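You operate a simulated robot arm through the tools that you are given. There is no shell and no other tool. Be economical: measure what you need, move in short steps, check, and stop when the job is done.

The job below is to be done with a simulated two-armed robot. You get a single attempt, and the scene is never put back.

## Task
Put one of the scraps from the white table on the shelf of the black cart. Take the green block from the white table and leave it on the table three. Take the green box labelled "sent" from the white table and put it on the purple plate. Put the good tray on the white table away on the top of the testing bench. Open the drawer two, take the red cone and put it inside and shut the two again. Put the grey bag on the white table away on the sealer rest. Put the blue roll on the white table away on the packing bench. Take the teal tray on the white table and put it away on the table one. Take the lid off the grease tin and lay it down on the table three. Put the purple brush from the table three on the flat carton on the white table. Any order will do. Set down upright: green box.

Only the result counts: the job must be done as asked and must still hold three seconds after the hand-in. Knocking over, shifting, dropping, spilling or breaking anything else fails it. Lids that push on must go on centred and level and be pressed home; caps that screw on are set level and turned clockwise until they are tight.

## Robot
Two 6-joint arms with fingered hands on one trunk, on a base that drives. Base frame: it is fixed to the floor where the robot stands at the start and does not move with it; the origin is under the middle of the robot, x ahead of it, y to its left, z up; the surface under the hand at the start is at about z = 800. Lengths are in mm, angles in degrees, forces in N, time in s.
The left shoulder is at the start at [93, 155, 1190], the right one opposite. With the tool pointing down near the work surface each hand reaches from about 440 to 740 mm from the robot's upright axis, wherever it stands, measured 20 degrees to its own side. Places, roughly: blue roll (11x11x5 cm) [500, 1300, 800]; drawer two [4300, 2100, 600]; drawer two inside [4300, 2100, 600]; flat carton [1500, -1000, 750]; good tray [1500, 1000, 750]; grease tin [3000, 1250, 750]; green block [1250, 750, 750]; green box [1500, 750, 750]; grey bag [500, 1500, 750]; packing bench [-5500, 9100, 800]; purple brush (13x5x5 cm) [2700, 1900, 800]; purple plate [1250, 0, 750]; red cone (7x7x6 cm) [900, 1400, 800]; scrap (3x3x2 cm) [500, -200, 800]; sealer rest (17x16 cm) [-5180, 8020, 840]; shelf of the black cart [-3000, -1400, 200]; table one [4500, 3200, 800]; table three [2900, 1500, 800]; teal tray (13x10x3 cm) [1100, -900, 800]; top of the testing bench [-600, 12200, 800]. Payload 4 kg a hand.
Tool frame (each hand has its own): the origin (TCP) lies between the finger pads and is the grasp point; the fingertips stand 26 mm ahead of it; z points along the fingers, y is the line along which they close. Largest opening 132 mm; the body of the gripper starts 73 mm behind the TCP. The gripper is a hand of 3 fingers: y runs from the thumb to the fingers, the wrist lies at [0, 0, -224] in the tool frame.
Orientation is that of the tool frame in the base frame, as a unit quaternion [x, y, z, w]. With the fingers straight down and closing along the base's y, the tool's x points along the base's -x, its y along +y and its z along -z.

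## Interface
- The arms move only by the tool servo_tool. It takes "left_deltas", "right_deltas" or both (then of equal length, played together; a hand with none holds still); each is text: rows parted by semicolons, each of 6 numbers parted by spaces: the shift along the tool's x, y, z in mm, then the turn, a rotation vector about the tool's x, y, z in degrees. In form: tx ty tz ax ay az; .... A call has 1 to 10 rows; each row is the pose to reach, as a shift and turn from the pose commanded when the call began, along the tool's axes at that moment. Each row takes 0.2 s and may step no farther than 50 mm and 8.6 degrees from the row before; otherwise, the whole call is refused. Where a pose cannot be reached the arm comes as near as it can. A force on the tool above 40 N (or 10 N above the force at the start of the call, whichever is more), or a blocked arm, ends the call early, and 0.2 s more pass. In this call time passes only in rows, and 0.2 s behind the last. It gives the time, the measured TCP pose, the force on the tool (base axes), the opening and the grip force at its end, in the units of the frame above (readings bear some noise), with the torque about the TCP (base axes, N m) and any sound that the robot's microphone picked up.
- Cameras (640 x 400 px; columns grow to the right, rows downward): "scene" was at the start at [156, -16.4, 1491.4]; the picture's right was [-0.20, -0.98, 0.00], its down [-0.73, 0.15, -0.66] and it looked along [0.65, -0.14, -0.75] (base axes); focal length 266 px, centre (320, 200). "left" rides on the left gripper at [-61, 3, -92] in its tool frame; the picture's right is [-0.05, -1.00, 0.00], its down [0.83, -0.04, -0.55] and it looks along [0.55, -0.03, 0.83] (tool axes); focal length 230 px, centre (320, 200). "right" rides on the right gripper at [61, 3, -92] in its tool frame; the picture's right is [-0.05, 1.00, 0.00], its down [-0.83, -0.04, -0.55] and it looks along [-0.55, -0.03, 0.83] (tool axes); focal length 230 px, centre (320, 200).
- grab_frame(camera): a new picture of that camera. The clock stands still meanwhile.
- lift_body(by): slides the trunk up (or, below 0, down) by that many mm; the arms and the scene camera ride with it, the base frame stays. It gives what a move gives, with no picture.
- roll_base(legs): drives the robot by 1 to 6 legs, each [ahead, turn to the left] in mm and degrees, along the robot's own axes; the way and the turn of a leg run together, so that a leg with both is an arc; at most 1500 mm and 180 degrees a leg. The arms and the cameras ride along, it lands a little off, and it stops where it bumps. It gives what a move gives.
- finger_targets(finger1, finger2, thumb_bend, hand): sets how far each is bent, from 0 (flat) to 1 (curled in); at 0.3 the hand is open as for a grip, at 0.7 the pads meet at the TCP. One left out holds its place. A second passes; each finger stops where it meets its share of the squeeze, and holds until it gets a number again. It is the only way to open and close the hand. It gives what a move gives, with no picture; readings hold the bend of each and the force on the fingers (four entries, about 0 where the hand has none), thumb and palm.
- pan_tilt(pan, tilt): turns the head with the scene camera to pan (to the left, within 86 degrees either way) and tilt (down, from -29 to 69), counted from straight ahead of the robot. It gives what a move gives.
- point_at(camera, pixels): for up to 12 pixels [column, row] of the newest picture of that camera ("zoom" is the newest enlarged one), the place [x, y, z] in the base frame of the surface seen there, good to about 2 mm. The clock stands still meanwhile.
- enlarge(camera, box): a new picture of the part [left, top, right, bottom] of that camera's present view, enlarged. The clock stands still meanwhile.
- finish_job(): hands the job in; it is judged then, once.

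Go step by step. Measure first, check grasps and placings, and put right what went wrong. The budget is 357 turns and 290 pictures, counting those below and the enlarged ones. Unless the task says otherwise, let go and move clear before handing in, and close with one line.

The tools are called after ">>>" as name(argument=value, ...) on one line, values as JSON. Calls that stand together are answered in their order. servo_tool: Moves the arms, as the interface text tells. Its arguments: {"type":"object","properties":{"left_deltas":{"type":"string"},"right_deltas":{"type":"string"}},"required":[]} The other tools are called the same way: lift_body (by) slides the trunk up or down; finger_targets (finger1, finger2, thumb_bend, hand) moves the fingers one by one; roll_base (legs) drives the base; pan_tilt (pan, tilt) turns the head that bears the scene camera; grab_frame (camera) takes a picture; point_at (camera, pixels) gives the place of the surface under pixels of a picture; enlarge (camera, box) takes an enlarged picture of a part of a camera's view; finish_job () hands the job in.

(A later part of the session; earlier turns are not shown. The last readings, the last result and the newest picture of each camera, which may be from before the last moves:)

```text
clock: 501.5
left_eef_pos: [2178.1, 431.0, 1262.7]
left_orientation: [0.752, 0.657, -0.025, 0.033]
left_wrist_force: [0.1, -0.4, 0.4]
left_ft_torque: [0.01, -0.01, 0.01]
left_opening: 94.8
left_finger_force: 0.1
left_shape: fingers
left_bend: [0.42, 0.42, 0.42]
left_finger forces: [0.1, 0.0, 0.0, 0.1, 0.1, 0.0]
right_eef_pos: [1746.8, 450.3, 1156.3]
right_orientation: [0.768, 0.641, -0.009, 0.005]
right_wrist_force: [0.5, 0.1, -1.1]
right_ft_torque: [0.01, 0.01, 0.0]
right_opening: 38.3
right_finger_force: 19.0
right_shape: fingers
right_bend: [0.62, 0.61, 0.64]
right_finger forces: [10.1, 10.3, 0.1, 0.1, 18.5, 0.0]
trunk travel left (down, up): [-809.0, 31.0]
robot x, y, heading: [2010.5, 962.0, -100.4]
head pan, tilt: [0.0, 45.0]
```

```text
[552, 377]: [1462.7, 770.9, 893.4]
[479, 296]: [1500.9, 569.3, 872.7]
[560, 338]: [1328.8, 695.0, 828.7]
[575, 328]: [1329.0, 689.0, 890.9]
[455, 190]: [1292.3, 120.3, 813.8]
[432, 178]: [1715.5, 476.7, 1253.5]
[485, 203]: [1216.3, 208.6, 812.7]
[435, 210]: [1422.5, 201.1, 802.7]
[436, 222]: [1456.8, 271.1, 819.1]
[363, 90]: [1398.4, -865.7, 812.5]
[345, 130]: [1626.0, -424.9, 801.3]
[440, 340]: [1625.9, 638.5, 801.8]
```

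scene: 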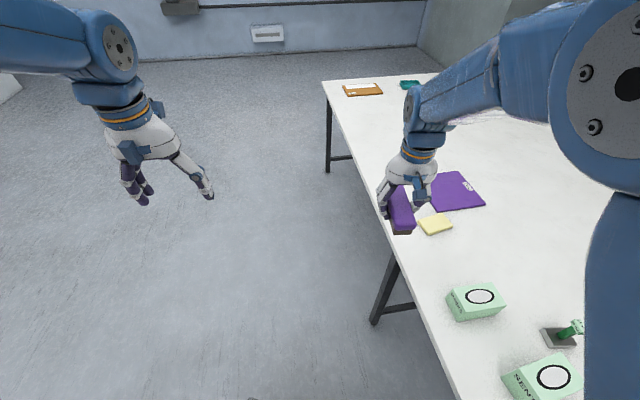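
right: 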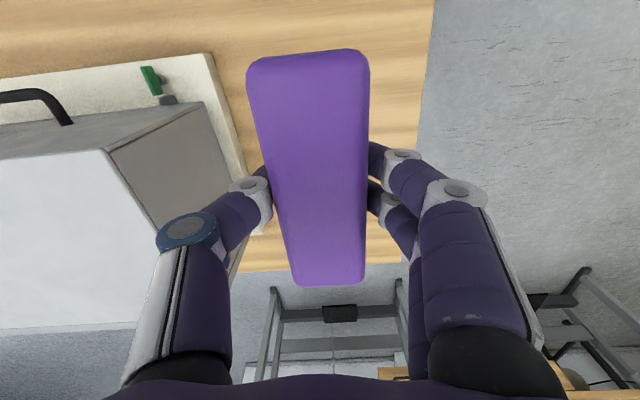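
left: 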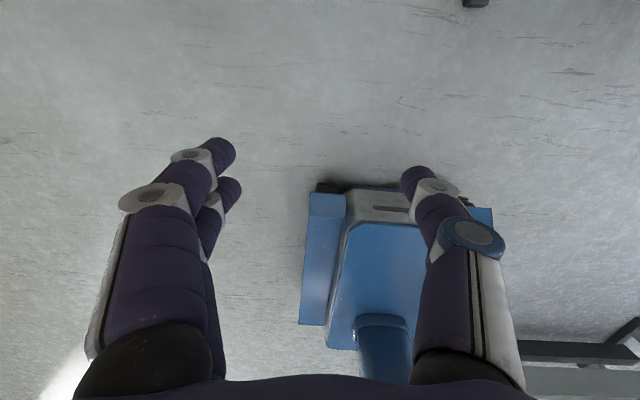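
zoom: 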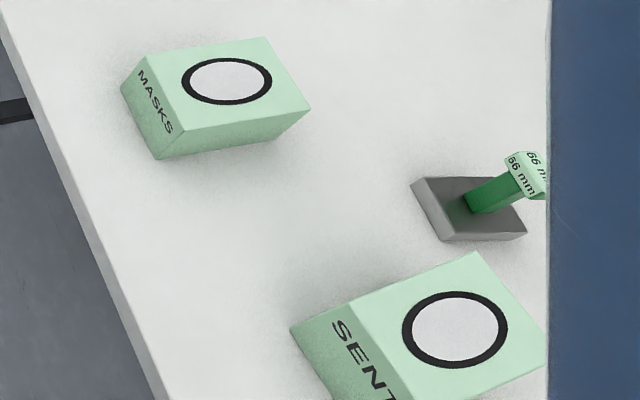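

The near box reads SENT, the other MASKS; the block stands at about (1328,692), top z≈890. Table edge x=1627. Positioning to (2000,910) and turning to face the table.

>>> roll_base(legs=[[50, 0]])

>>> roll_base(legs=[[0, -80]])

>>> grab_frame(camera="left")

```text
clock: 502.4
left_eef_pos: [2175.5, 416.6, 1244.5]
left_orientation: [0.753, 0.657, -0.005, 0.017]
left_wrist_force: [-0.6, -1.0, -0.3]
left_ft_torque: [-0.05, -0.01, -0.02]
left_opening: 95.2
left_finger_force: 0.0
left_shape: fingers
left_bend: [0.42, 0.42, 0.42]
left_finger forces: [0.0, 0.0, 0.0, 0.0, 0.0, 0.0]
right_eef_pos: [1743.6, 430.3, 1171.0]
right_orientation: [0.767, 0.641, -0.02, 0.013]
right_wrist_force: [-0.1, 1.2, -0.1]
right_ft_torque: [-0.02, 0.04, -0.02]
right_opening: 37.9
right_finger_force: 19.7
right_shape: fingers
right_bend: [0.62, 0.61, 0.64]
right_finger forces: [10.1, 10.2, 0.0, 0.1, 18.4, 0.1]
trunk travel left (down, up): [-809.0, 31.0]
robot x, y, heading: [2003.1, 913.7, -99.9]
head pan, tilt: [0.0, 45.0]
```

```text
clock: 506.6
left_eef_pos: [1540.3, 669.2, 1228.6]
left_orientation: [1.0, 0.006, 0.013, 0.011]
left_wrist_force: [0.0, 0.2, 0.0]
left_ft_torque: [0.04, 0.0, 0.04]
left_opening: 94.9
left_finger_force: 0.0
left_shape: fingers
left_bend: [0.42, 0.42, 0.42]
left_finger forces: [0.0, 0.0, 0.0, 0.0, 0.0, 0.0]
right_eef_pos: [1495.9, 1099.4, 1173.7]
right_orientation: [1.0, -0.015, -0.027, -0.003]
right_wrist_force: [0.4, 0.2, -1.4]
right_ft_torque: [0.01, -0.01, -0.04]
right_opening: 37.8
right_finger_force: 18.2
right_shape: fingers
right_bend: [0.62, 0.61, 0.64]
right_finger forces: [9.7, 9.7, 0.0, 0.1, 17.7, 0.1]
trunk travel left (down, up): [-809.0, 31.0]
robot x, y, heading: [2003.3, 899.8, 178.6]
head pan, tilt: [0.0, 45.0]
```

```text
154 pictures are left
```

left: 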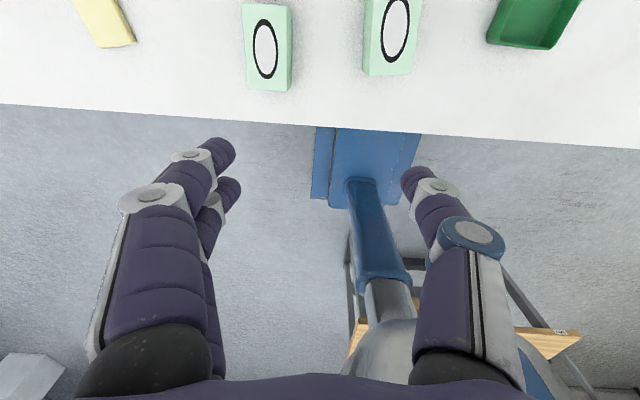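

Lowering the trunk 150 mm and extending the left hand ~210 mm toward the block, high above the boxes.

>>> lift_body(by=-150)

>>> servo_tool(left_deltas="-40 -5 0 0 0 0; -80 -10 0 0 0 0; -120 -15 0 0 0 0; -160 -20 0 0 0 0; -205 -23 0 0 0 0; -205 -23 0 0 0 0")

>>> grab_frame(camera="left")

```text
clock: 508.3
left_eef_pos: [1564.2, 669.6, 1061.0]
left_orientation: [0.999, 0.006, 0.042, 0.012]
left_wrist_force: [-0.5, -0.5, 0.7]
left_ft_torque: [0.01, 0.0, 0.02]
left_opening: 94.9
left_finger_force: 0.0
left_shape: fingers
left_bend: [0.42, 0.42, 0.42]
left_finger forces: [0.0, 0.0, 0.0, 0.0, 0.0, 0.1]
right_eef_pos: [1516.3, 1098.7, 1033.1]
right_orientation: [0.999, -0.017, -0.037, -0.003]
right_wrist_force: [-0.4, 0.6, -1.1]
right_ft_torque: [-0.01, 0.03, 0.02]
right_opening: 37.5
right_finger_force: 19.3
right_shape: fingers
right_bend: [0.62, 0.61, 0.65]
right_finger forces: [10.0, 10.4, 0.0, 0.1, 18.7, 0.0]
trunk travel left (down, up): [-659.0, 181.0]
robot x, y, heading: [2007.2, 901.0, 178.8]
head pan, tilt: [0.0, 45.0]
```

```text
clock: 509.8
left_eef_pos: [1376.7, 690.7, 1101.6]
left_orientation: [1.0, 0.006, -0.009, 0.011]
left_wrist_force: [-0.3, 0.6, -0.4]
left_ft_torque: [0.0, 0.03, -0.02]
left_opening: 95.0
left_finger_force: 0.0
left_shape: fingers
left_bend: [0.42, 0.42, 0.42]
left_finger forces: [0.1, 0.0, 0.0, 0.0, 0.0, 0.0]
right_eef_pos: [1539.7, 1100.7, 1043.6]
right_orientation: [0.999, -0.018, -0.049, -0.003]
right_wrist_force: [0.6, 0.4, -1.7]
right_ft_torque: [-0.02, 0.04, -0.02]
right_opening: 37.6
right_finger_force: 19.1
right_shape: fingers
right_bend: [0.62, 0.61, 0.65]
right_finger forces: [10.1, 10.1, 0.0, 0.0, 18.6, 0.1]
trunk travel left (down, up): [-659.0, 181.0]
robot x, y, heading: [2007.2, 905.7, 178.4]
head pan, tilt: [0.0, 45.0]
stopped in row 6 (left hand): the arm was blocked; the commanded pose is now the measured one
```

```text
153 pictures are left
```

left: 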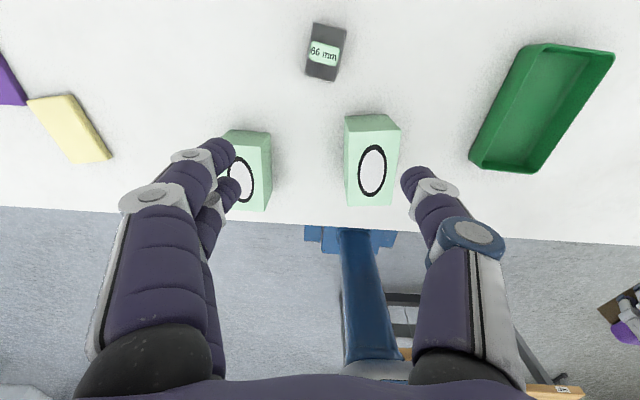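

>>> point_at(camera="left", pixels=[[323, 52], [313, 25], [345, 30], [308, 75], [335, 80], [370, 200], [375, 125], [355, 205], [395, 200], [350, 120], [245, 205], [268, 140]])

>>> enlarge(camera="left", box=[260, 0, 420, 100])

```text
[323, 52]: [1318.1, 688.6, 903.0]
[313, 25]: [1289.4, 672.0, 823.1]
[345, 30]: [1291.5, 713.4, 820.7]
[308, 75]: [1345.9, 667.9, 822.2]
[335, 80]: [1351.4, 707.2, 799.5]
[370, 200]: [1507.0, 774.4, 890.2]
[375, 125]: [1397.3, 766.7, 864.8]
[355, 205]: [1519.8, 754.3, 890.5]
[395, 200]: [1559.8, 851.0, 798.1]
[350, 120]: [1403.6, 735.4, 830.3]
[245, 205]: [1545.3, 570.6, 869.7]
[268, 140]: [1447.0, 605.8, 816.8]
```

```text
4.00 times, centred on (340, 50) of left
```

zoom: 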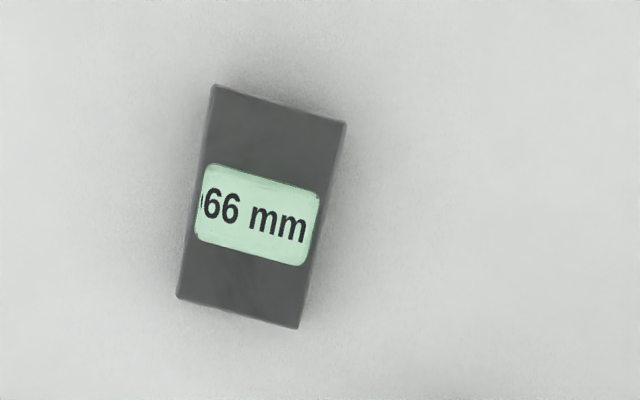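

Block head at (1318,689), top z 903. Moving the left hand over it and lowering by trunk; extending the right too.

>>> servo_tool(left_deltas="-20 1 0 0 0 0; -40 2 0 0 0 0; -60 2 0 0 0 0; -60 2 30 0 0 0; -60 2 60 0 0 0; -60 2 60 0 0 0", right_deltas="-20 0 0 0 2 0; -40 0 0 0 4 0; -60 0 0 0 5.6 0; -80 0 0 0 5.6 0; -80 0 0 0 5.6 0; -80 0 0 0 5.6 0")

>>> grab_frame(camera="left")

```text
clock: 510.4
left_eef_pos: [1355.9, 688.5, 1112.8]
left_orientation: [1.0, 0.006, -0.015, 0.01]
left_wrist_force: [0.9, -0.4, -0.1]
left_ft_torque: [0.0, 0.08, 0.03]
left_opening: 94.8
left_finger_force: 0.0
left_shape: fingers
left_bend: [0.42, 0.42, 0.42]
left_finger forces: [0.1, 0.0, 0.0, 0.0, 0.0, 0.0]
right_eef_pos: [1522.0, 1101.1, 1055.5]
right_orientation: [1.0, -0.017, -0.025, -0.003]
right_wrist_force: [0.8, 0.1, -0.6]
right_ft_torque: [0.0, 0.03, 0.06]
right_opening: 37.3
right_finger_force: 18.8
right_shape: fingers
right_bend: [0.62, 0.61, 0.65]
right_finger forces: [10.0, 10.1, 0.1, 0.0, 18.5, 0.1]
trunk travel left (down, up): [-659.0, 181.0]
robot x, y, heading: [2004.5, 902.7, 178.3]
head pan, tilt: [0.0, 45.0]
stopped in row 3 (left hand): the arm was blocked; the commanded pose is now the measured one
```

```text
151 pictures are left
```

left: 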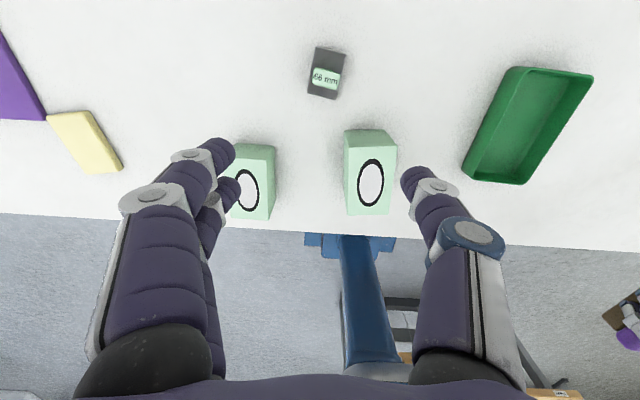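

The arm is over-extended upward. Lowering the hand relative to the shoulder first (to z≈965, above the boxes), then forward.

>>> servo_tool(left_deltas="0 0 40 0 0 0; 0 0 80 0 0 0; 0 0 120 0 0 0; 0 0 148 0 0 0; -20 0 148 0 0 0; -37 0 148 0 0 0; -37 0 148 0 0 0")

>>> grab_frame(camera="left")

```text
clock: 510.8
left_eef_pos: [1368.7, 688.3, 1104.0]
left_orientation: [1.0, 0.007, -0.022, 0.01]
left_wrist_force: [0.3, -0.2, -0.3]
left_ft_torque: [0.02, -0.02, 0.01]
left_opening: 94.9
left_finger_force: 0.1
left_shape: fingers
left_bend: [0.42, 0.42, 0.42]
left_finger forces: [0.0, 0.0, 0.0, 0.1, 0.0, 0.0]
right_eef_pos: [1535.5, 1100.3, 1060.9]
right_orientation: [0.999, -0.018, -0.032, -0.004]
right_wrist_force: [0.6, 0.3, -2.3]
right_ft_torque: [0.01, -0.04, -0.01]
right_opening: 37.7
right_finger_force: 19.5
right_shape: fingers
right_bend: [0.62, 0.61, 0.65]
right_finger forces: [10.0, 10.0, 0.1, 0.0, 18.5, 0.0]
trunk travel left (down, up): [-659.0, 181.0]
robot x, y, heading: [2001.3, 900.6, 178.6]
head pan, tilt: [0.0, 45.0]
stopped in row 1 (left hand): the arm was blocked; the commanded pose is now the measured one
```

```text
150 pictures are left
```

left: 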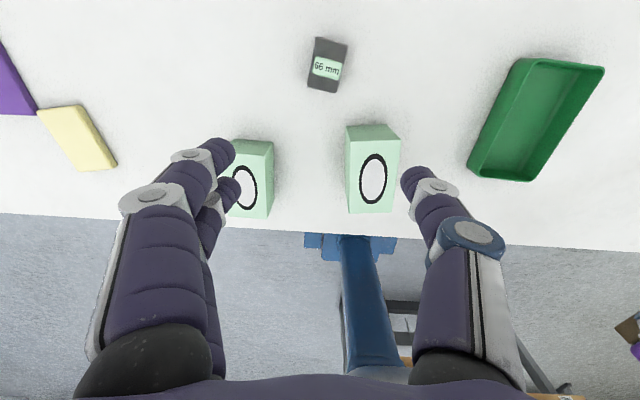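

Likely a stretched-arm singularity; pulling back a bit while going down.

>>> servo_tool(left_deltas="15 0 10 0 0 0; 30 0 25 0 0 0; 45 0 45 0 0 0; 55 0 70 0 0 0; 55 0 100 0 0 0; 55 0 130 0 0 0", right_deltas="-15 0 0 0 0 0; -30 0 0 0 0 0; -45 0 0 0 1 0; -60 0 0 0 2 0; -75 0 0 0 3 0; -80 0 0 0 3 0")

```text
clock: 512.2
left_eef_pos: [1420.7, 685.8, 972.7]
left_orientation: [1.0, 0.006, -0.023, 0.01]
left_wrist_force: [-0.8, 1.5, 0.6]
left_ft_torque: [0.0, 0.0, 0.02]
left_opening: 94.9
left_finger_force: 0.1
left_shape: fingers
left_bend: [0.42, 0.42, 0.42]
left_finger forces: [0.0, 0.0, 0.1, 0.0, 0.1, 0.1]
right_eef_pos: [1457.7, 1104.2, 1067.6]
right_orientation: [1.0, -0.019, -0.006, -0.004]
right_wrist_force: [0.2, 0.7, -1.3]
right_ft_torque: [0.01, -0.02, 0.02]
right_opening: 37.6
right_finger_force: 19.3
right_shape: fingers
right_bend: [0.62, 0.61, 0.65]
right_finger forces: [9.9, 10.0, 0.0, 0.1, 18.5, 0.0]
trunk travel left (down, up): [-659.0, 181.0]
robot x, y, heading: [2007.3, 901.4, 178.3]
head pan, tilt: [0.0, 45.0]
```

>>> servo_tool(left_deltas="-26 -1 0 0 1 0; -52 -2 0 0 2.5 0; -78 -3 0 0 2.5 0; -103 -3 0 0 2.5 0; -103 -3 0 0 2.5 0")

>>> finger_targets(hand="left", finger1=0.48, finger2=0.48, thumb_bend=0.48)

>>> grab_frame(camera="left")

```text
clock: 513.2
left_eef_pos: [1331.3, 687.6, 993.4]
left_orientation: [1.0, 0.007, -0.012, 0.01]
left_wrist_force: [0.2, 0.0, 0.2]
left_ft_torque: [-0.01, 0.03, 0.05]
left_opening: 94.7
left_finger_force: 0.0
left_shape: fingers
left_bend: [0.42, 0.42, 0.42]
left_finger forces: [0.0, 0.0, 0.0, 0.1, 0.0, 0.0]
right_eef_pos: [1477.9, 1103.4, 1079.4]
right_orientation: [1.0, -0.018, -0.016, -0.004]
right_wrist_force: [0.1, 0.5, -0.7]
right_ft_torque: [0.03, 0.03, 0.01]
right_opening: 37.5
right_finger_force: 19.2
right_shape: fingers
right_bend: [0.62, 0.61, 0.65]
right_finger forces: [9.9, 9.9, 0.1, 0.0, 18.3, 0.0]
trunk travel left (down, up): [-659.0, 181.0]
robot x, y, heading: [2006.4, 901.4, 178.6]
head pan, tilt: [0.0, 45.0]
stopped in row 5 (left hand): the arm was blocked; the commanded pose is now the measured one
```

```text
clock: 513.6
left_eef_pos: [1347.1, 687.6, 1004.6]
left_orientation: [1.0, 0.007, -0.02, 0.009]
left_wrist_force: [-0.3, 0.1, 0.4]
left_ft_torque: [0.03, 0.03, 0.02]
left_opening: 75.0
left_finger_force: 0.1
left_shape: fingers
left_bend: [0.48, 0.48, 0.48]
left_finger forces: [0.0, 0.1, 0.0, 0.0, 0.0, 0.0]
right_eef_pos: [1496.0, 1103.6, 1087.7]
right_orientation: [0.999, -0.019, -0.026, -0.004]
right_wrist_force: [0.5, -0.7, -2.0]
right_ft_torque: [0.02, 0.02, 0.0]
right_opening: 37.4
right_finger_force: 18.4
right_shape: fingers
right_bend: [0.62, 0.61, 0.65]
right_finger forces: [9.9, 9.9, 0.0, 0.0, 18.3, 0.0]
trunk travel left (down, up): [-659.0, 181.0]
robot x, y, heading: [2004.5, 902.1, 178.6]
head pan, tilt: [0.0, 45.0]
stopped (left hand): the arm was blocked; the commanded pose is now the measured one
```

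```text
149 pictures are left
```

left: 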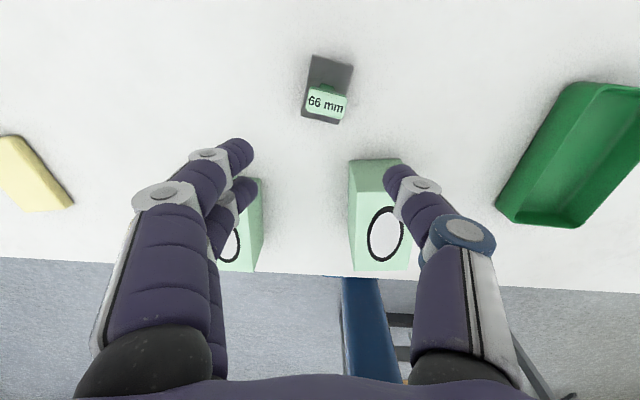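

The reach is marginal; the tabletop edge is 378 mm from my axis, so I'll creep 50 mm closer.

>>> roll_base(legs=[[50, 0]])

>>> servo_tool(left_deltas="0 0 15 0 1 0; 5 0 30 0 2 0; 10 0 40 0 2 0")

>>> grab_frame(camera="left")

```text
clock: 514.5
left_eef_pos: [1304.1, 689.3, 1008.6]
left_orientation: [1.0, 0.007, -0.023, 0.009]
left_wrist_force: [-0.2, 0.1, 0.3]
left_ft_torque: [0.0, 0.03, 0.01]
left_opening: 75.3
left_finger_force: 0.1
left_shape: fingers
left_bend: [0.48, 0.48, 0.48]
left_finger forces: [0.0, 0.1, 0.0, 0.0, 0.1, 0.1]
right_eef_pos: [1454.0, 1105.5, 1092.0]
right_orientation: [0.999, -0.018, -0.028, -0.003]
right_wrist_force: [1.2, -0.3, -0.7]
right_ft_torque: [0.0, 0.01, 0.03]
right_opening: 37.1
right_finger_force: 18.7
right_shape: fingers
right_bend: [0.62, 0.61, 0.65]
right_finger forces: [9.9, 9.9, 0.0, 0.1, 18.3, 0.0]
trunk travel left (down, up): [-659.0, 181.0]
robot x, y, heading: [1952.7, 902.6, 178.2]
head pan, tilt: [0.0, 45.0]
```

```text
clock: 515.3
left_eef_pos: [1319.9, 689.9, 972.0]
left_orientation: [1.0, 0.007, -0.009, 0.008]
left_wrist_force: [0.3, 0.4, 0.3]
left_ft_torque: [-0.01, 0.01, 0.02]
left_opening: 75.0
left_finger_force: 0.0
left_shape: fingers
left_bend: [0.48, 0.48, 0.48]
left_finger forces: [0.0, 0.0, 0.1, 0.0, 0.1, 0.0]
right_eef_pos: [1463.0, 1105.7, 1094.0]
right_orientation: [0.999, -0.02, -0.031, -0.004]
right_wrist_force: [0.0, 0.9, -0.9]
right_ft_torque: [-0.07, -0.01, 0.02]
right_opening: 37.3
right_finger_force: 19.0
right_shape: fingers
right_bend: [0.62, 0.61, 0.65]
right_finger forces: [9.9, 10.0, 0.1, 0.0, 18.2, 0.0]
trunk travel left (down, up): [-659.0, 181.0]
robot x, y, heading: [1954.5, 902.8, 178.6]
head pan, tilt: [0.0, 45.0]
```

```text
148 pictures are left
```

left: 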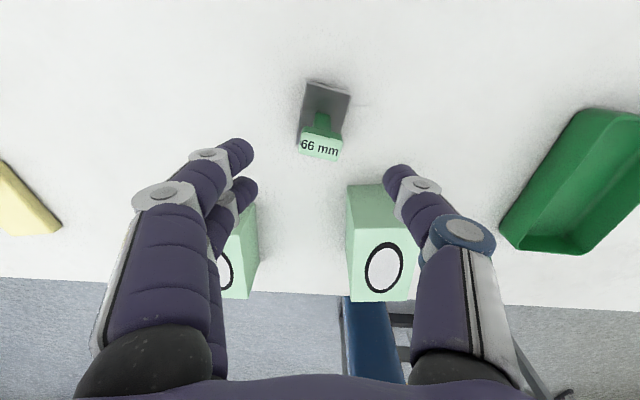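

Directly above the block. Rotating +12° to align with it and lowering the trunk 92 mm.

>>> servo_tool(left_deltas="0 0 0 0 0 6; 0 0 0 0 0 12; 0 0 0 0 0 12")

>>> lift_body(by=-60)

>>> grab_frame(camera="left")

```text
clock: 516.1
left_eef_pos: [1320.4, 689.0, 972.2]
left_orientation: [0.995, -0.097, -0.01, 0.009]
left_wrist_force: [0.6, -0.5, 0.0]
left_ft_torque: [0.03, 0.03, -0.02]
left_opening: 74.9
left_finger_force: 0.1
left_shape: fingers
left_bend: [0.48, 0.48, 0.48]
left_finger forces: [0.0, 0.0, 0.0, 0.0, 0.1, 0.1]
right_eef_pos: [1462.8, 1104.6, 1095.6]
right_orientation: [0.999, -0.02, -0.032, -0.004]
right_wrist_force: [0.3, 1.3, -1.2]
right_ft_torque: [-0.02, -0.01, -0.01]
right_opening: 37.2
right_finger_force: 19.1
right_shape: fingers
right_bend: [0.62, 0.61, 0.65]
right_finger forces: [9.9, 9.9, 0.0, 0.0, 18.2, 0.0]
trunk travel left (down, up): [-659.0, 181.0]
robot x, y, heading: [1954.7, 899.8, 178.6]
head pan, tilt: [0.0, 45.0]
```

```text
clock: 517.1
left_eef_pos: [1319.5, 690.3, 913.3]
left_orientation: [0.995, -0.097, -0.01, 0.01]
left_wrist_force: [0.2, 0.8, -0.6]
left_ft_torque: [-0.05, 0.0, -0.01]
left_opening: 74.9
left_finger_force: 0.0
left_shape: fingers
left_bend: [0.48, 0.48, 0.48]
left_finger forces: [0.0, 0.1, 0.1, 0.1, 0.0, 0.0]
right_eef_pos: [1463.0, 1105.1, 1036.0]
right_orientation: [0.999, -0.02, -0.033, -0.003]
right_wrist_force: [0.0, 0.8, -0.6]
right_ft_torque: [-0.02, 0.0, -0.01]
right_opening: 37.5
right_finger_force: 18.8
right_shape: fingers
right_bend: [0.62, 0.61, 0.65]
right_finger forces: [9.9, 10.0, 0.0, 0.0, 18.2, 0.1]
trunk travel left (down, up): [-599.0, 241.0]
robot x, y, heading: [1951.4, 902.7, 178.5]
head pan, tilt: [0.0, 45.0]
```

```text
147 pictures are left
```

left: 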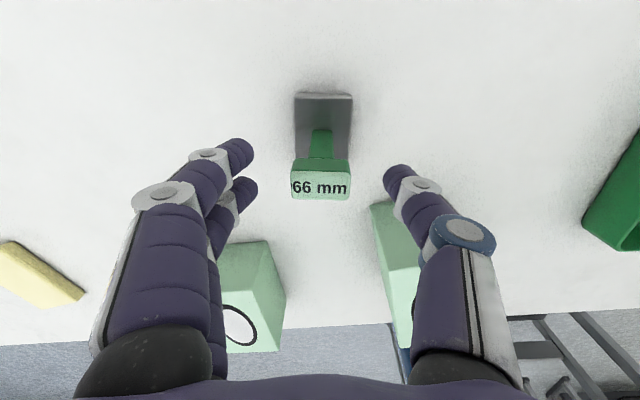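

Well aligned. Lowering 34 mm more and closing on the head/post.

>>> lift_body(by=-34)

>>> finger_targets(hand="left", finger1=0.74, finger2=0.74, thumb_bend=0.74)

>>> grab_frame(camera="left")

```text
clock: 517.9
left_eef_pos: [1319.1, 689.6, 878.3]
left_orientation: [0.995, -0.097, -0.009, 0.01]
left_wrist_force: [0.3, 0.7, 0.4]
left_ft_torque: [-0.01, 0.01, -0.03]
left_opening: 75.0
left_finger_force: 0.0
left_shape: fingers
left_bend: [0.48, 0.48, 0.48]
left_finger forces: [0.1, 0.0, 0.0, 0.0, 0.0, 0.0]
right_eef_pos: [1462.6, 1105.0, 1001.2]
right_orientation: [0.999, -0.02, -0.032, -0.003]
right_wrist_force: [1.0, -0.9, -1.2]
right_ft_torque: [-0.02, -0.01, -0.01]
right_opening: 37.6
right_finger_force: 18.7
right_shape: fingers
right_bend: [0.62, 0.61, 0.65]
right_finger forces: [9.9, 10.0, 0.0, 0.0, 18.2, 0.1]
trunk travel left (down, up): [-565.0, 275.0]
robot x, y, heading: [1951.1, 899.3, 178.5]
head pan, tilt: [0.0, 45.0]
```

```text
clock: 518.9
left_eef_pos: [1319.7, 689.0, 878.1]
left_orientation: [0.995, -0.097, -0.01, 0.009]
left_wrist_force: [0.3, 0.2, -0.3]
left_ft_torque: [0.0, 0.0, -0.03]
left_opening: 14.2
left_finger_force: 12.3
left_shape: fingers
left_bend: [0.71, 0.71, 0.68]
left_finger forces: [6.6, 6.4, 0.1, 0.0, 12.1, 0.1]
right_eef_pos: [1462.3, 1105.4, 1000.7]
right_orientation: [0.999, -0.02, -0.032, -0.004]
right_wrist_force: [-0.3, -1.3, -0.5]
right_ft_torque: [-0.03, 0.0, -0.01]
right_opening: 37.3
right_finger_force: 19.6
right_shape: fingers
right_bend: [0.62, 0.61, 0.65]
right_finger forces: [9.9, 10.0, 0.1, 0.0, 18.1, 0.0]
trunk travel left (down, up): [-565.0, 275.0]
robot x, y, heading: [1955.7, 901.7, 178.7]
head pan, tilt: [0.0, 45.0]
```

```text
146 pictures are left
```

left: 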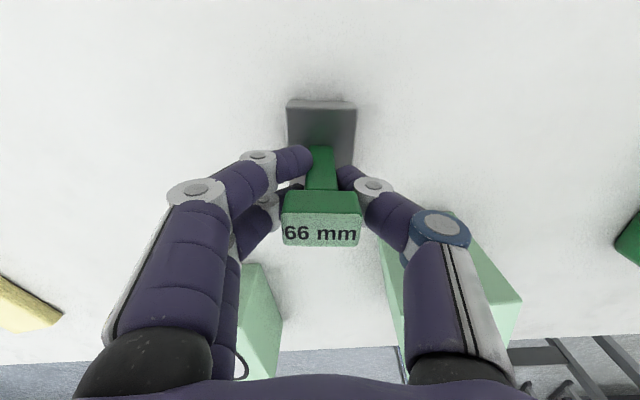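

The fingers hold the post beneath the head. Squeezing more and lifting by trunk.

>>> finger_targets(hand="left", finger1=0.79, finger2=0.79, thumb_bend=0.79)

>>> lift_body(by=200)

>>> grab_frame(camera="left")

```text
clock: 519.9
left_eef_pos: [1320.3, 688.8, 878.0]
left_orientation: [0.995, -0.097, -0.009, 0.009]
left_wrist_force: [0.7, -0.2, -1.2]
left_ft_torque: [-0.03, 0.0, -0.03]
left_opening: 13.4
left_finger_force: 21.6
left_shape: fingers
left_bend: [0.73, 0.73, 0.68]
left_finger forces: [11.3, 11.2, 0.0, 0.0, 19.8, 0.1]
right_eef_pos: [1462.8, 1105.2, 1000.6]
right_orientation: [0.999, -0.02, -0.032, -0.004]
right_wrist_force: [0.3, 0.5, -1.2]
right_ft_torque: [0.01, 0.01, 0.04]
right_opening: 37.5
right_finger_force: 19.3
right_shape: fingers
right_bend: [0.62, 0.61, 0.65]
right_finger forces: [9.9, 9.9, 0.0, 0.0, 18.2, 0.0]
trunk travel left (down, up): [-565.0, 275.0]
robot x, y, heading: [1952.1, 903.4, 178.5]
head pan, tilt: [0.0, 45.0]
```

```text
clock: 522.0
left_eef_pos: [1319.9, 688.8, 1079.3]
left_orientation: [0.995, -0.097, -0.009, 0.009]
left_wrist_force: [0.1, 0.2, -2.7]
left_ft_torque: [-0.01, 0.03, 0.02]
left_opening: 13.3
left_finger_force: 20.9
left_shape: fingers
left_bend: [0.73, 0.73, 0.68]
left_finger forces: [11.2, 11.3, 0.0, 0.0, 19.9, 0.0]
right_eef_pos: [1462.8, 1105.3, 1200.7]
right_orientation: [0.999, -0.02, -0.032, -0.004]
right_wrist_force: [0.0, 0.5, -0.1]
right_ft_torque: [0.0, -0.01, 0.01]
right_opening: 37.4
right_finger_force: 19.5
right_shape: fingers
right_bend: [0.62, 0.61, 0.65]
right_finger forces: [9.9, 10.0, 0.1, 0.0, 18.2, 0.0]
trunk travel left (down, up): [-765.0, 75.0]
robot x, y, heading: [1954.1, 901.8, 178.4]
head pan, tilt: [0.0, 45.0]
```

```text
145 pictures are left
```

left: 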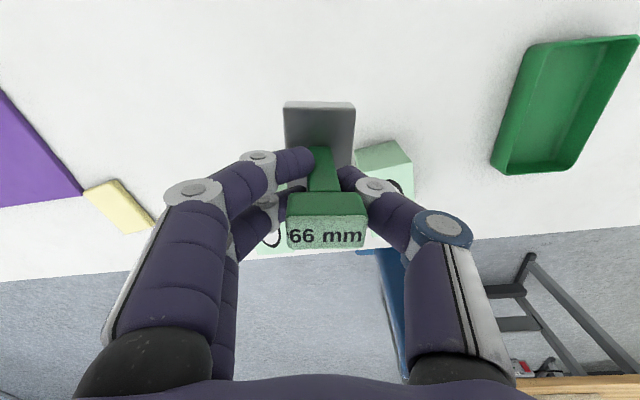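

Block held (its underside is ~78 mm below the TCP). Backing off and driving up the aisle to table three's free spot.

>>> roll_base(legs=[[-150, 0]])

>>> roll_base(legs=[[0, -88]])

>>> roll_base(legs=[[755, 0]])

>>> roll_base(legs=[[0, -90]])

```text
clock: 523.4
left_eef_pos: [1467.0, 684.5, 1076.1]
left_orientation: [0.995, -0.097, -0.008, 0.009]
left_wrist_force: [0.0, -0.1, -1.5]
left_ft_torque: [0.01, 0.01, 0.01]
left_opening: 13.4
left_finger_force: 21.7
left_shape: fingers
left_bend: [0.73, 0.73, 0.68]
left_finger forces: [11.2, 11.3, 0.1, 0.1, 20.1, 0.0]
right_eef_pos: [1608.3, 1101.4, 1199.4]
right_orientation: [0.999, -0.018, -0.03, -0.005]
right_wrist_force: [-0.5, 0.1, -1.6]
right_ft_torque: [0.0, 0.0, -0.02]
right_opening: 37.4
right_finger_force: 18.6
right_shape: fingers
right_bend: [0.62, 0.61, 0.65]
right_finger forces: [9.9, 9.8, 0.0, 0.0, 18.2, 0.1]
trunk travel left (down, up): [-765.0, 75.0]
robot x, y, heading: [2101.4, 897.9, 178.4]
head pan, tilt: [0.0, 45.0]
```

```text
clock: 527.8
left_eef_pos: [1865.2, 1507.1, 1089.4]
left_orientation: [-0.65, 0.76, 0.019, 0.006]
left_wrist_force: [0.4, -0.2, -2.5]
left_ft_torque: [0.01, -0.03, 0.02]
left_opening: 13.2
left_finger_force: 21.9
left_shape: fingers
left_bend: [0.73, 0.74, 0.69]
left_finger forces: [13.2, 11.9, 0.0, 0.1, 19.1, 0.0]
right_eef_pos: [2287.0, 1378.2, 1195.1]
right_orientation: [-0.706, 0.708, 0.013, 0.017]
right_wrist_force: [0.6, -0.2, -1.3]
right_ft_torque: [0.0, 0.04, -0.01]
right_opening: 37.2
right_finger_force: 18.6
right_shape: fingers
right_bend: [0.62, 0.61, 0.65]
right_finger forces: [9.3, 9.6, 0.0, 0.0, 18.1, 0.0]
trunk travel left (down, up): [-765.0, 75.0]
robot x, y, heading: [2087.0, 899.4, 90.8]
head pan, tilt: [0.0, 45.0]
```

```text
clock: 532.0
left_eef_pos: [1871.6, 2251.1, 1101.0]
left_orientation: [-0.643, 0.765, 0.027, 0.011]
left_wrist_force: [0.6, -0.6, -2.0]
left_ft_torque: [0.02, 0.04, -0.02]
left_opening: 13.5
left_finger_force: 22.7
left_shape: fingers
left_bend: [0.73, 0.74, 0.69]
left_finger forces: [13.1, 12.4, 0.0, 0.0, 19.7, 0.0]
right_eef_pos: [2291.5, 2109.6, 1172.6]
right_orientation: [-0.7, 0.714, -0.01, -0.006]
right_wrist_force: [-0.1, 0.8, -0.8]
right_ft_torque: [-0.01, 0.0, -0.03]
right_opening: 37.2
right_finger_force: 19.6
right_shape: fingers
right_bend: [0.62, 0.62, 0.65]
right_finger forces: [10.0, 10.1, 0.0, 0.1, 19.1, 0.0]
trunk travel left (down, up): [-765.0, 75.0]
robot x, y, heading: [2079.6, 1655.7, 89.9]
head pan, tilt: [0.0, 45.0]
```

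```text
clock: 536.4
left_eef_pos: [2650.6, 1896.5, 1110.4]
left_orientation: [0.065, 0.997, 0.013, 0.035]
left_wrist_force: [0.1, -0.3, -2.5]
left_ft_torque: [0.01, 0.04, 0.0]
left_opening: 13.2
left_finger_force: 16.9
left_shape: fingers
left_bend: [0.73, 0.76, 0.69]
left_finger forces: [12.9, 4.7, 0.0, 0.0, 16.2, 0.1]
right_eef_pos: [2530.2, 1468.7, 1162.0]
right_orientation: [-0.01, 0.999, -0.005, -0.03]
right_wrist_force: [-0.3, -0.1, -0.8]
right_ft_torque: [0.02, -0.03, 0.0]
right_opening: 36.7
right_finger_force: 18.9
right_shape: fingers
right_bend: [0.62, 0.62, 0.65]
right_finger forces: [9.5, 9.5, 0.0, 0.0, 18.5, 0.0]
trunk travel left (down, up): [-765.0, 75.0]
robot x, y, heading: [2087.5, 1671.9, 2.1]
head pan, tilt: [0.0, 45.0]
```

>>> servo_tool(left_deltas="-15 -10 20 0.7 2 0; -30 -20 50 1.5 4 -7; -40 -20 90 1.5 4 -7; -40 -20 130 1.5 4 -7; -40 -20 160 1.5 4 -7; -40 -20 160 1.5 4 -7", right_deltas="-20 0 0 0 -1 0; -40 0 0 0 -2 0; -60 0 0 0 -3.5 0; -80 0 0 0 -3.5 0; -80 0 0 0 -3.5 0; -80 0 0 0 -3.5 0")

>>> grab_frame(camera="left")

>>> grab_frame(camera="scene")

```text
clock: 537.8
left_eef_pos: [2680.6, 1871.9, 962.7]
left_orientation: [0.004, 1.0, 0.001, 0.01]
left_wrist_force: [-0.5, -0.4, -1.5]
left_ft_torque: [0.0, -0.01, 0.02]
left_opening: 13.5
left_finger_force: 16.5
left_shape: fingers
left_bend: [0.73, 0.77, 0.71]
left_finger forces: [13.4, 5.1, 0.0, 0.1, 15.1, 0.1]
right_eef_pos: [2590.1, 1472.9, 1166.0]
right_orientation: [-0.01, 1.0, -0.003, 0.009]
right_wrist_force: [0.0, 0.1, -0.1]
right_ft_torque: [0.07, 0.02, 0.02]
right_opening: 36.9
right_finger_force: 19.9
right_shape: fingers
right_bend: [0.63, 0.62, 0.65]
right_finger forces: [9.6, 9.9, 0.1, 0.0, 19.1, 0.0]
trunk travel left (down, up): [-765.0, 75.0]
robot x, y, heading: [2084.7, 1670.6, 2.2]
head pan, tilt: [0.0, 45.0]
```

```text
144 pictures are left
```

left: 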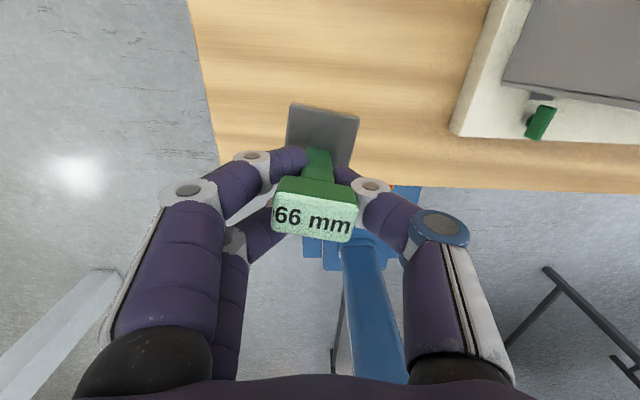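

```text
143 pictures are left
```

scene: 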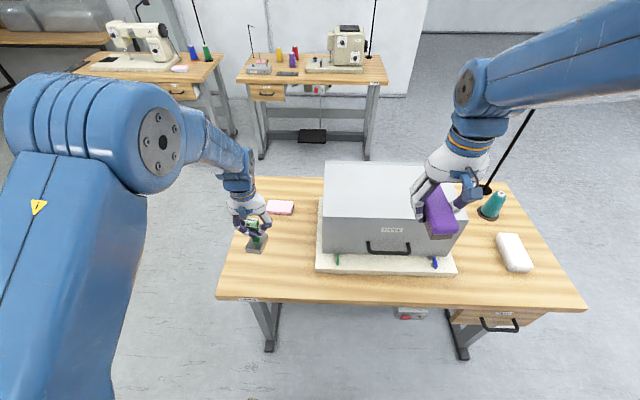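

Over the free spot. Lowering 115 mm.

>>> servo_tool(left_deltas="0 0 35 0 0 0; 0 0 70 0 0 0; 0 0 100 0 0 0; 0 0 114 0 0 0; 0 0 114 0 0 0")

>>> grab_frame(camera="left")

```text
clock: 539.0
left_eef_pos: [2685.1, 1871.5, 848.6]
left_orientation: [0.005, 1.0, 0.001, 0.008]
left_wrist_force: [0.3, 0.2, -1.6]
left_ft_torque: [0.0, 0.01, 0.0]
left_opening: 13.1
left_finger_force: 16.8
left_shape: fingers
left_bend: [0.73, 0.77, 0.71]
left_finger forces: [13.4, 4.8, 0.0, 0.0, 14.9, 0.0]
right_eef_pos: [2589.7, 1471.3, 1166.4]
right_orientation: [-0.011, 1.0, -0.003, 0.009]
right_wrist_force: [0.0, 0.0, -0.8]
right_ft_torque: [0.01, 0.02, 0.02]
right_opening: 37.1
right_finger_force: 19.3
right_shape: fingers
right_bend: [0.63, 0.62, 0.65]
right_finger forces: [9.7, 9.8, 0.0, 0.0, 19.1, 0.0]
trunk travel left (down, up): [-765.0, 75.0]
robot x, y, heading: [2084.0, 1673.0, 2.4]
head pan, tilt: [0.0, 45.0]
```

```text
142 pictures are left
```

left: 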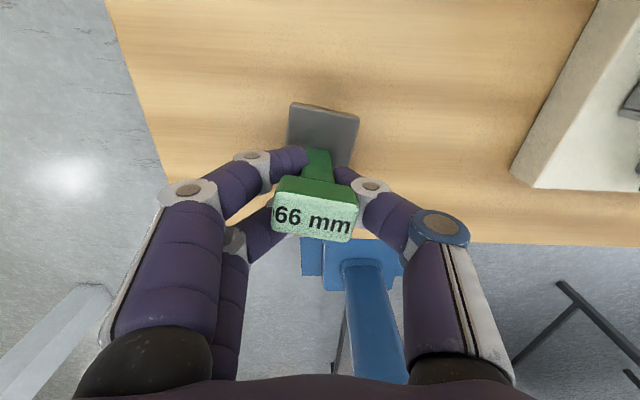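

>>> servo_tool(left_deltas="0 0 3 0 0 0; 0 0 6 0 0 0; 0 0 9 0 0 0; 0 0 11 0 0 0; 0 0 11 0 0 0")

```text
clock: 540.2
left_eef_pos: [2684.2, 1873.6, 838.2]
left_orientation: [0.005, 1.0, 0.001, 0.008]
left_wrist_force: [-0.9, 0.2, 0.2]
left_ft_torque: [0.01, -0.04, 0.0]
left_opening: 13.2
left_finger_force: 17.6
left_shape: fingers
left_bend: [0.73, 0.77, 0.71]
left_finger forces: [13.7, 5.3, 0.0, 0.0, 15.7, 0.1]
right_eef_pos: [2590.4, 1471.7, 1165.9]
right_orientation: [-0.01, 1.0, -0.004, 0.008]
right_wrist_force: [-0.7, 0.3, -0.9]
right_ft_torque: [-0.05, 0.02, -0.01]
right_opening: 37.0
right_finger_force: 19.8
right_shape: fingers
right_bend: [0.63, 0.62, 0.65]
right_finger forces: [9.8, 9.9, 0.0, 0.0, 19.0, 0.0]
trunk travel left (down, up): [-765.0, 75.0]
robot x, y, heading: [2084.4, 1670.5, 2.0]
head pan, tilt: [0.0, 45.0]
```

Weight is off the wrist: contact. Releasing and rising.

>>> servo_tool(left_deltas="0 0 2 0 0 0; 0 0 2 0 0 0")

>>> finger_targets(hand="left", finger1=0.5, finger2=0.5, thumb_bend=0.5)

>>> servo_tool(left_deltas="0 0 -30 0 0 0; 0 0 -70 0 0 0; 0 0 -115 0 0 0; 0 0 -160 0 0 0; 0 0 -200 0 0 0; 0 0 -240 0 0 0")

>>> grab_frame(camera="left")

```text
clock: 540.8
left_eef_pos: [2685.1, 1875.4, 836.0]
left_orientation: [0.005, 1.0, 0.0, 0.009]
left_wrist_force: [-1.5, -0.5, 4.9]
left_ft_torque: [0.01, -0.04, 0.01]
left_opening: 13.0
left_finger_force: 18.8
left_shape: fingers
left_bend: [0.73, 0.77, 0.71]
left_finger forces: [14.6, 6.1, 0.1, 0.0, 16.8, 0.1]
right_eef_pos: [2589.4, 1472.3, 1166.2]
right_orientation: [-0.011, 1.0, -0.003, 0.01]
right_wrist_force: [-0.2, 0.7, -1.7]
right_ft_torque: [-0.02, -0.02, -0.01]
right_opening: 37.0
right_finger_force: 19.2
right_shape: fingers
right_bend: [0.63, 0.62, 0.65]
right_finger forces: [9.7, 9.9, 0.0, 0.0, 19.2, 0.0]
trunk travel left (down, up): [-765.0, 75.0]
robot x, y, heading: [2085.0, 1673.3, 2.0]
head pan, tilt: [0.0, 45.0]
```

```text
clock: 541.8
left_eef_pos: [2685.1, 1874.2, 835.4]
left_orientation: [0.005, 1.0, 0.001, 0.01]
left_wrist_force: [0.4, 0.1, 0.4]
left_ft_torque: [-0.02, -0.03, 0.03]
left_opening: 67.2
left_finger_force: 0.1
left_shape: fingers
left_bend: [0.5, 0.5, 0.5]
left_finger forces: [0.0, 0.0, 0.0, 0.0, 0.1, 0.0]
right_eef_pos: [2590.2, 1471.4, 1165.0]
right_orientation: [-0.011, 1.0, -0.003, 0.009]
right_wrist_force: [-0.2, -0.4, -0.6]
right_ft_torque: [0.01, 0.01, 0.01]
right_opening: 36.9
right_finger_force: 19.7
right_shape: fingers
right_bend: [0.63, 0.62, 0.65]
right_finger forces: [9.7, 10.0, 0.0, 0.1, 19.1, 0.0]
trunk travel left (down, up): [-765.0, 75.0]
robot x, y, heading: [2082.7, 1674.4, 2.3]
head pan, tilt: [0.0, 45.0]
```

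```text
clock: 543.2
left_eef_pos: [2679.6, 1876.8, 1077.8]
left_orientation: [0.005, 1.0, 0.0, 0.009]
left_wrist_force: [0.1, 0.0, -0.3]
left_ft_torque: [0.02, 0.0, 0.03]
left_opening: 67.4
left_finger_force: 0.1
left_shape: fingers
left_bend: [0.5, 0.5, 0.5]
left_finger forces: [0.1, 0.0, 0.0, 0.0, 0.0, 0.0]
right_eef_pos: [2589.7, 1471.2, 1165.9]
right_orientation: [-0.01, 1.0, -0.003, 0.01]
right_wrist_force: [0.3, -0.3, -1.2]
right_ft_torque: [0.03, 0.01, 0.01]
right_opening: 37.1
right_finger_force: 20.0
right_shape: fingers
right_bend: [0.63, 0.62, 0.65]
right_finger forces: [9.7, 9.9, 0.0, 0.0, 19.0, 0.1]
trunk travel left (down, up): [-765.0, 75.0]
robot x, y, heading: [2089.5, 1671.6, 2.0]
head pan, tilt: [0.0, 45.0]
```

```text
141 pictures are left
```

left: 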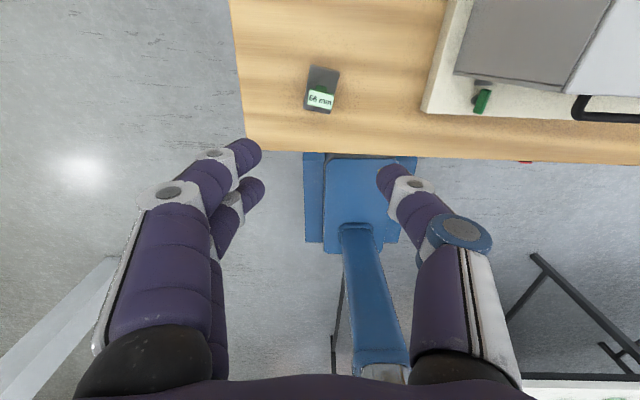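

The block stands on table three. Now the SENT box: turning right, driving to about (1990,970), and facing the white table.

>>> roll_base(legs=[[0, -100]])

>>> roll_base(legs=[[705, 0]])

>>> roll_base(legs=[[0, -82]])

>>> grab_frame(camera="left")

```text
clock: 548.1
left_eef_pos: [2191.5, 1053.4, 1075.9]
left_orientation: [0.765, 0.644, -0.006, 0.006]
left_wrist_force: [0.0, -0.1, -0.1]
left_ft_torque: [0.02, 0.01, 0.02]
left_opening: 67.3
left_finger_force: 0.1
left_shape: fingers
left_bend: [0.5, 0.5, 0.5]
left_finger forces: [0.1, 0.1, 0.0, 0.0, 0.1, 0.0]
right_eef_pos: [1808.1, 1207.4, 1164.2]
right_orientation: [0.755, 0.655, -0.008, 0.003]
right_wrist_force: [0.5, 0.8, -0.9]
right_ft_torque: [-0.03, 0.01, 0.02]
right_opening: 36.7
right_finger_force: 18.3
right_shape: fingers
right_bend: [0.63, 0.62, 0.65]
right_finger forces: [9.2, 9.1, 0.1, 0.1, 18.1, 0.0]
trunk travel left (down, up): [-765.0, 75.0]
robot x, y, heading: [2101.4, 1672.1, -97.2]
head pan, tilt: [0.0, 45.0]
```

```text
clock: 551.9
left_eef_pos: [2109.0, 389.1, 1088.0]
left_orientation: [0.763, 0.646, -0.013, 0.013]
left_wrist_force: [0.0, -0.2, 0.1]
left_ft_torque: [-0.01, 0.0, -0.01]
left_opening: 67.6
left_finger_force: 0.1
left_shape: fingers
left_bend: [0.5, 0.5, 0.5]
left_finger forces: [0.1, 0.1, 0.0, 0.0, 0.2, 0.0]
right_eef_pos: [1724.1, 544.8, 1174.2]
right_orientation: [0.754, 0.657, -0.015, 0.009]
right_wrist_force: [0.9, -0.3, -0.8]
right_ft_torque: [-0.01, -0.01, 0.03]
right_opening: 36.7
right_finger_force: 18.7
right_shape: fingers
right_bend: [0.63, 0.62, 0.64]
right_finger forces: [9.5, 9.5, 0.0, 0.0, 18.9, 0.0]
trunk travel left (down, up): [-765.0, 75.0]
robot x, y, heading: [2016.8, 987.9, -97.1]
head pan, tilt: [0.0, 45.0]
```

```text
clock: 556.1
left_eef_pos: [1451.3, 817.4, 1096.2]
left_orientation: [0.999, -0.018, -0.027, 0.002]
left_wrist_force: [0.4, -1.0, -0.2]
left_ft_torque: [0.0, -0.02, 0.0]
left_opening: 67.7
left_finger_force: 0.0
left_shape: fingers
left_bend: [0.5, 0.5, 0.5]
left_finger forces: [0.1, 0.0, 0.0, 0.1, 0.0, 0.0]
right_eef_pos: [1557.8, 1220.4, 1166.7]
right_orientation: [1.0, -0.005, -0.006, -0.004]
right_wrist_force: [0.2, -0.7, -0.9]
right_ft_torque: [0.02, -0.02, 0.02]
right_opening: 36.5
right_finger_force: 18.0
right_shape: fingers
right_bend: [0.63, 0.62, 0.64]
right_finger forces: [9.1, 9.1, 0.1, 0.0, 18.1, 0.0]
trunk travel left (down, up): [-765.0, 75.0]
robot x, y, heading: [2014.1, 977.2, -179.4]
head pan, tilt: [0.0, 45.0]
```

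```text
140 pictures are left
```

left: 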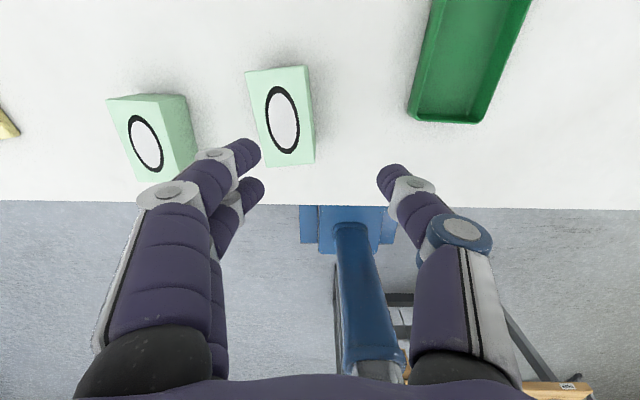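

>>> point_at(camera="left", pixels=[[250, 72], [306, 68], [262, 162], [313, 158], [283, 115], [300, 165], [130, 178], [190, 150], [185, 97]])

>>> finger_targets(hand="left", finger1=0.3, finger2=0.3, thumb_bend=0.3)

```text
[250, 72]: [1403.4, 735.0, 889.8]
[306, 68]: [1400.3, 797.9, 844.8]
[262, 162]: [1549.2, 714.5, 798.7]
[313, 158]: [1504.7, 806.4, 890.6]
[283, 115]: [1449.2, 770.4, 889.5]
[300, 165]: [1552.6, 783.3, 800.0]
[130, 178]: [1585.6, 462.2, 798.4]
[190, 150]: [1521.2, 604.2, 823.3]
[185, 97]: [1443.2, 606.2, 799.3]
```

```text
clock: 557.1
left_eef_pos: [1470.0, 815.1, 1107.6]
left_orientation: [0.999, -0.016, -0.037, 0.003]
left_wrist_force: [0.3, 0.3, -0.7]
left_ft_torque: [-0.01, 0.03, -0.01]
left_opening: 133.9
left_finger_force: 0.0
left_shape: fingers
left_bend: [0.3, 0.3, 0.3]
left_finger forces: [0.0, 0.1, 0.0, 0.0, 0.0, 0.1]
right_eef_pos: [1585.1, 1219.0, 1147.0]
right_orientation: [1.0, -0.004, 0.025, -0.004]
right_wrist_force: [0.5, -0.8, -0.5]
right_ft_torque: [0.02, 0.02, 0.04]
right_opening: 36.5
right_finger_force: 18.4
right_shape: fingers
right_bend: [0.63, 0.62, 0.64]
right_finger forces: [9.4, 9.7, 0.1, 0.1, 18.8, 0.0]
trunk travel left (down, up): [-765.0, 75.0]
robot x, y, heading: [2015.0, 978.7, -179.9]
head pan, tilt: [0.0, 45.0]
```

Box top centre ≈ (1454,770), 105×62 mm, ~4° rotated. Moving the left hand over it and extending the right arm.

>>> servo_tool(left_deltas="-3 8 10 0 2 -2; -6 16 30 0 4.2 -4; -8 24 65 0 4.2 -4; -10 32 100 0 4.2 -4; -12 40 135 0 4.2 -4; -14 45 165 0 4.2 -4; -14 45 165 0 4.2 -4", right_deltas="-15 0 0 0 -1 0; -30 0 0 0 -2 0; -45 0 0 0 -3 0; -60 0 0 0 -3 0; -75 0 0 0 -3 0; -90 0 0 0 -3 0; -100 0 0 0 -3 0")

>>> grab_frame(camera="left")

```text
clock: 558.7
left_eef_pos: [1441.8, 771.5, 943.3]
left_orientation: [1.0, 0.017, 0.0, 0.003]
left_wrist_force: [-0.5, -0.3, 0.3]
left_ft_torque: [0.01, 0.03, 0.0]
left_opening: 134.1
left_finger_force: 0.1
left_shape: fingers
left_bend: [0.3, 0.3, 0.3]
left_finger forces: [0.0, 0.0, 0.0, 0.1, 0.0, 0.0]
right_eef_pos: [1476.7, 1220.2, 1177.7]
right_orientation: [0.999, -0.002, -0.041, -0.004]
right_wrist_force: [0.3, -0.2, -1.5]
right_ft_torque: [-0.01, 0.02, 0.02]
right_opening: 36.6
right_finger_force: 19.0
right_shape: fingers
right_bend: [0.63, 0.62, 0.64]
right_finger forces: [9.5, 9.5, 0.0, 0.1, 18.8, 0.1]
right hand out of reach, approached as far as the arm can: row 1
trunk travel left (down, up): [-765.0, 75.0]
robot x, y, heading: [2018.9, 972.2, -179.6]
head pan, tilt: [0.0, 45.0]
```

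```text
139 pictures are left
```

left: 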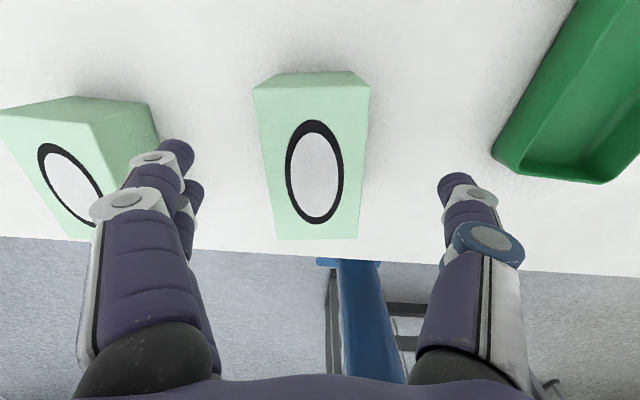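

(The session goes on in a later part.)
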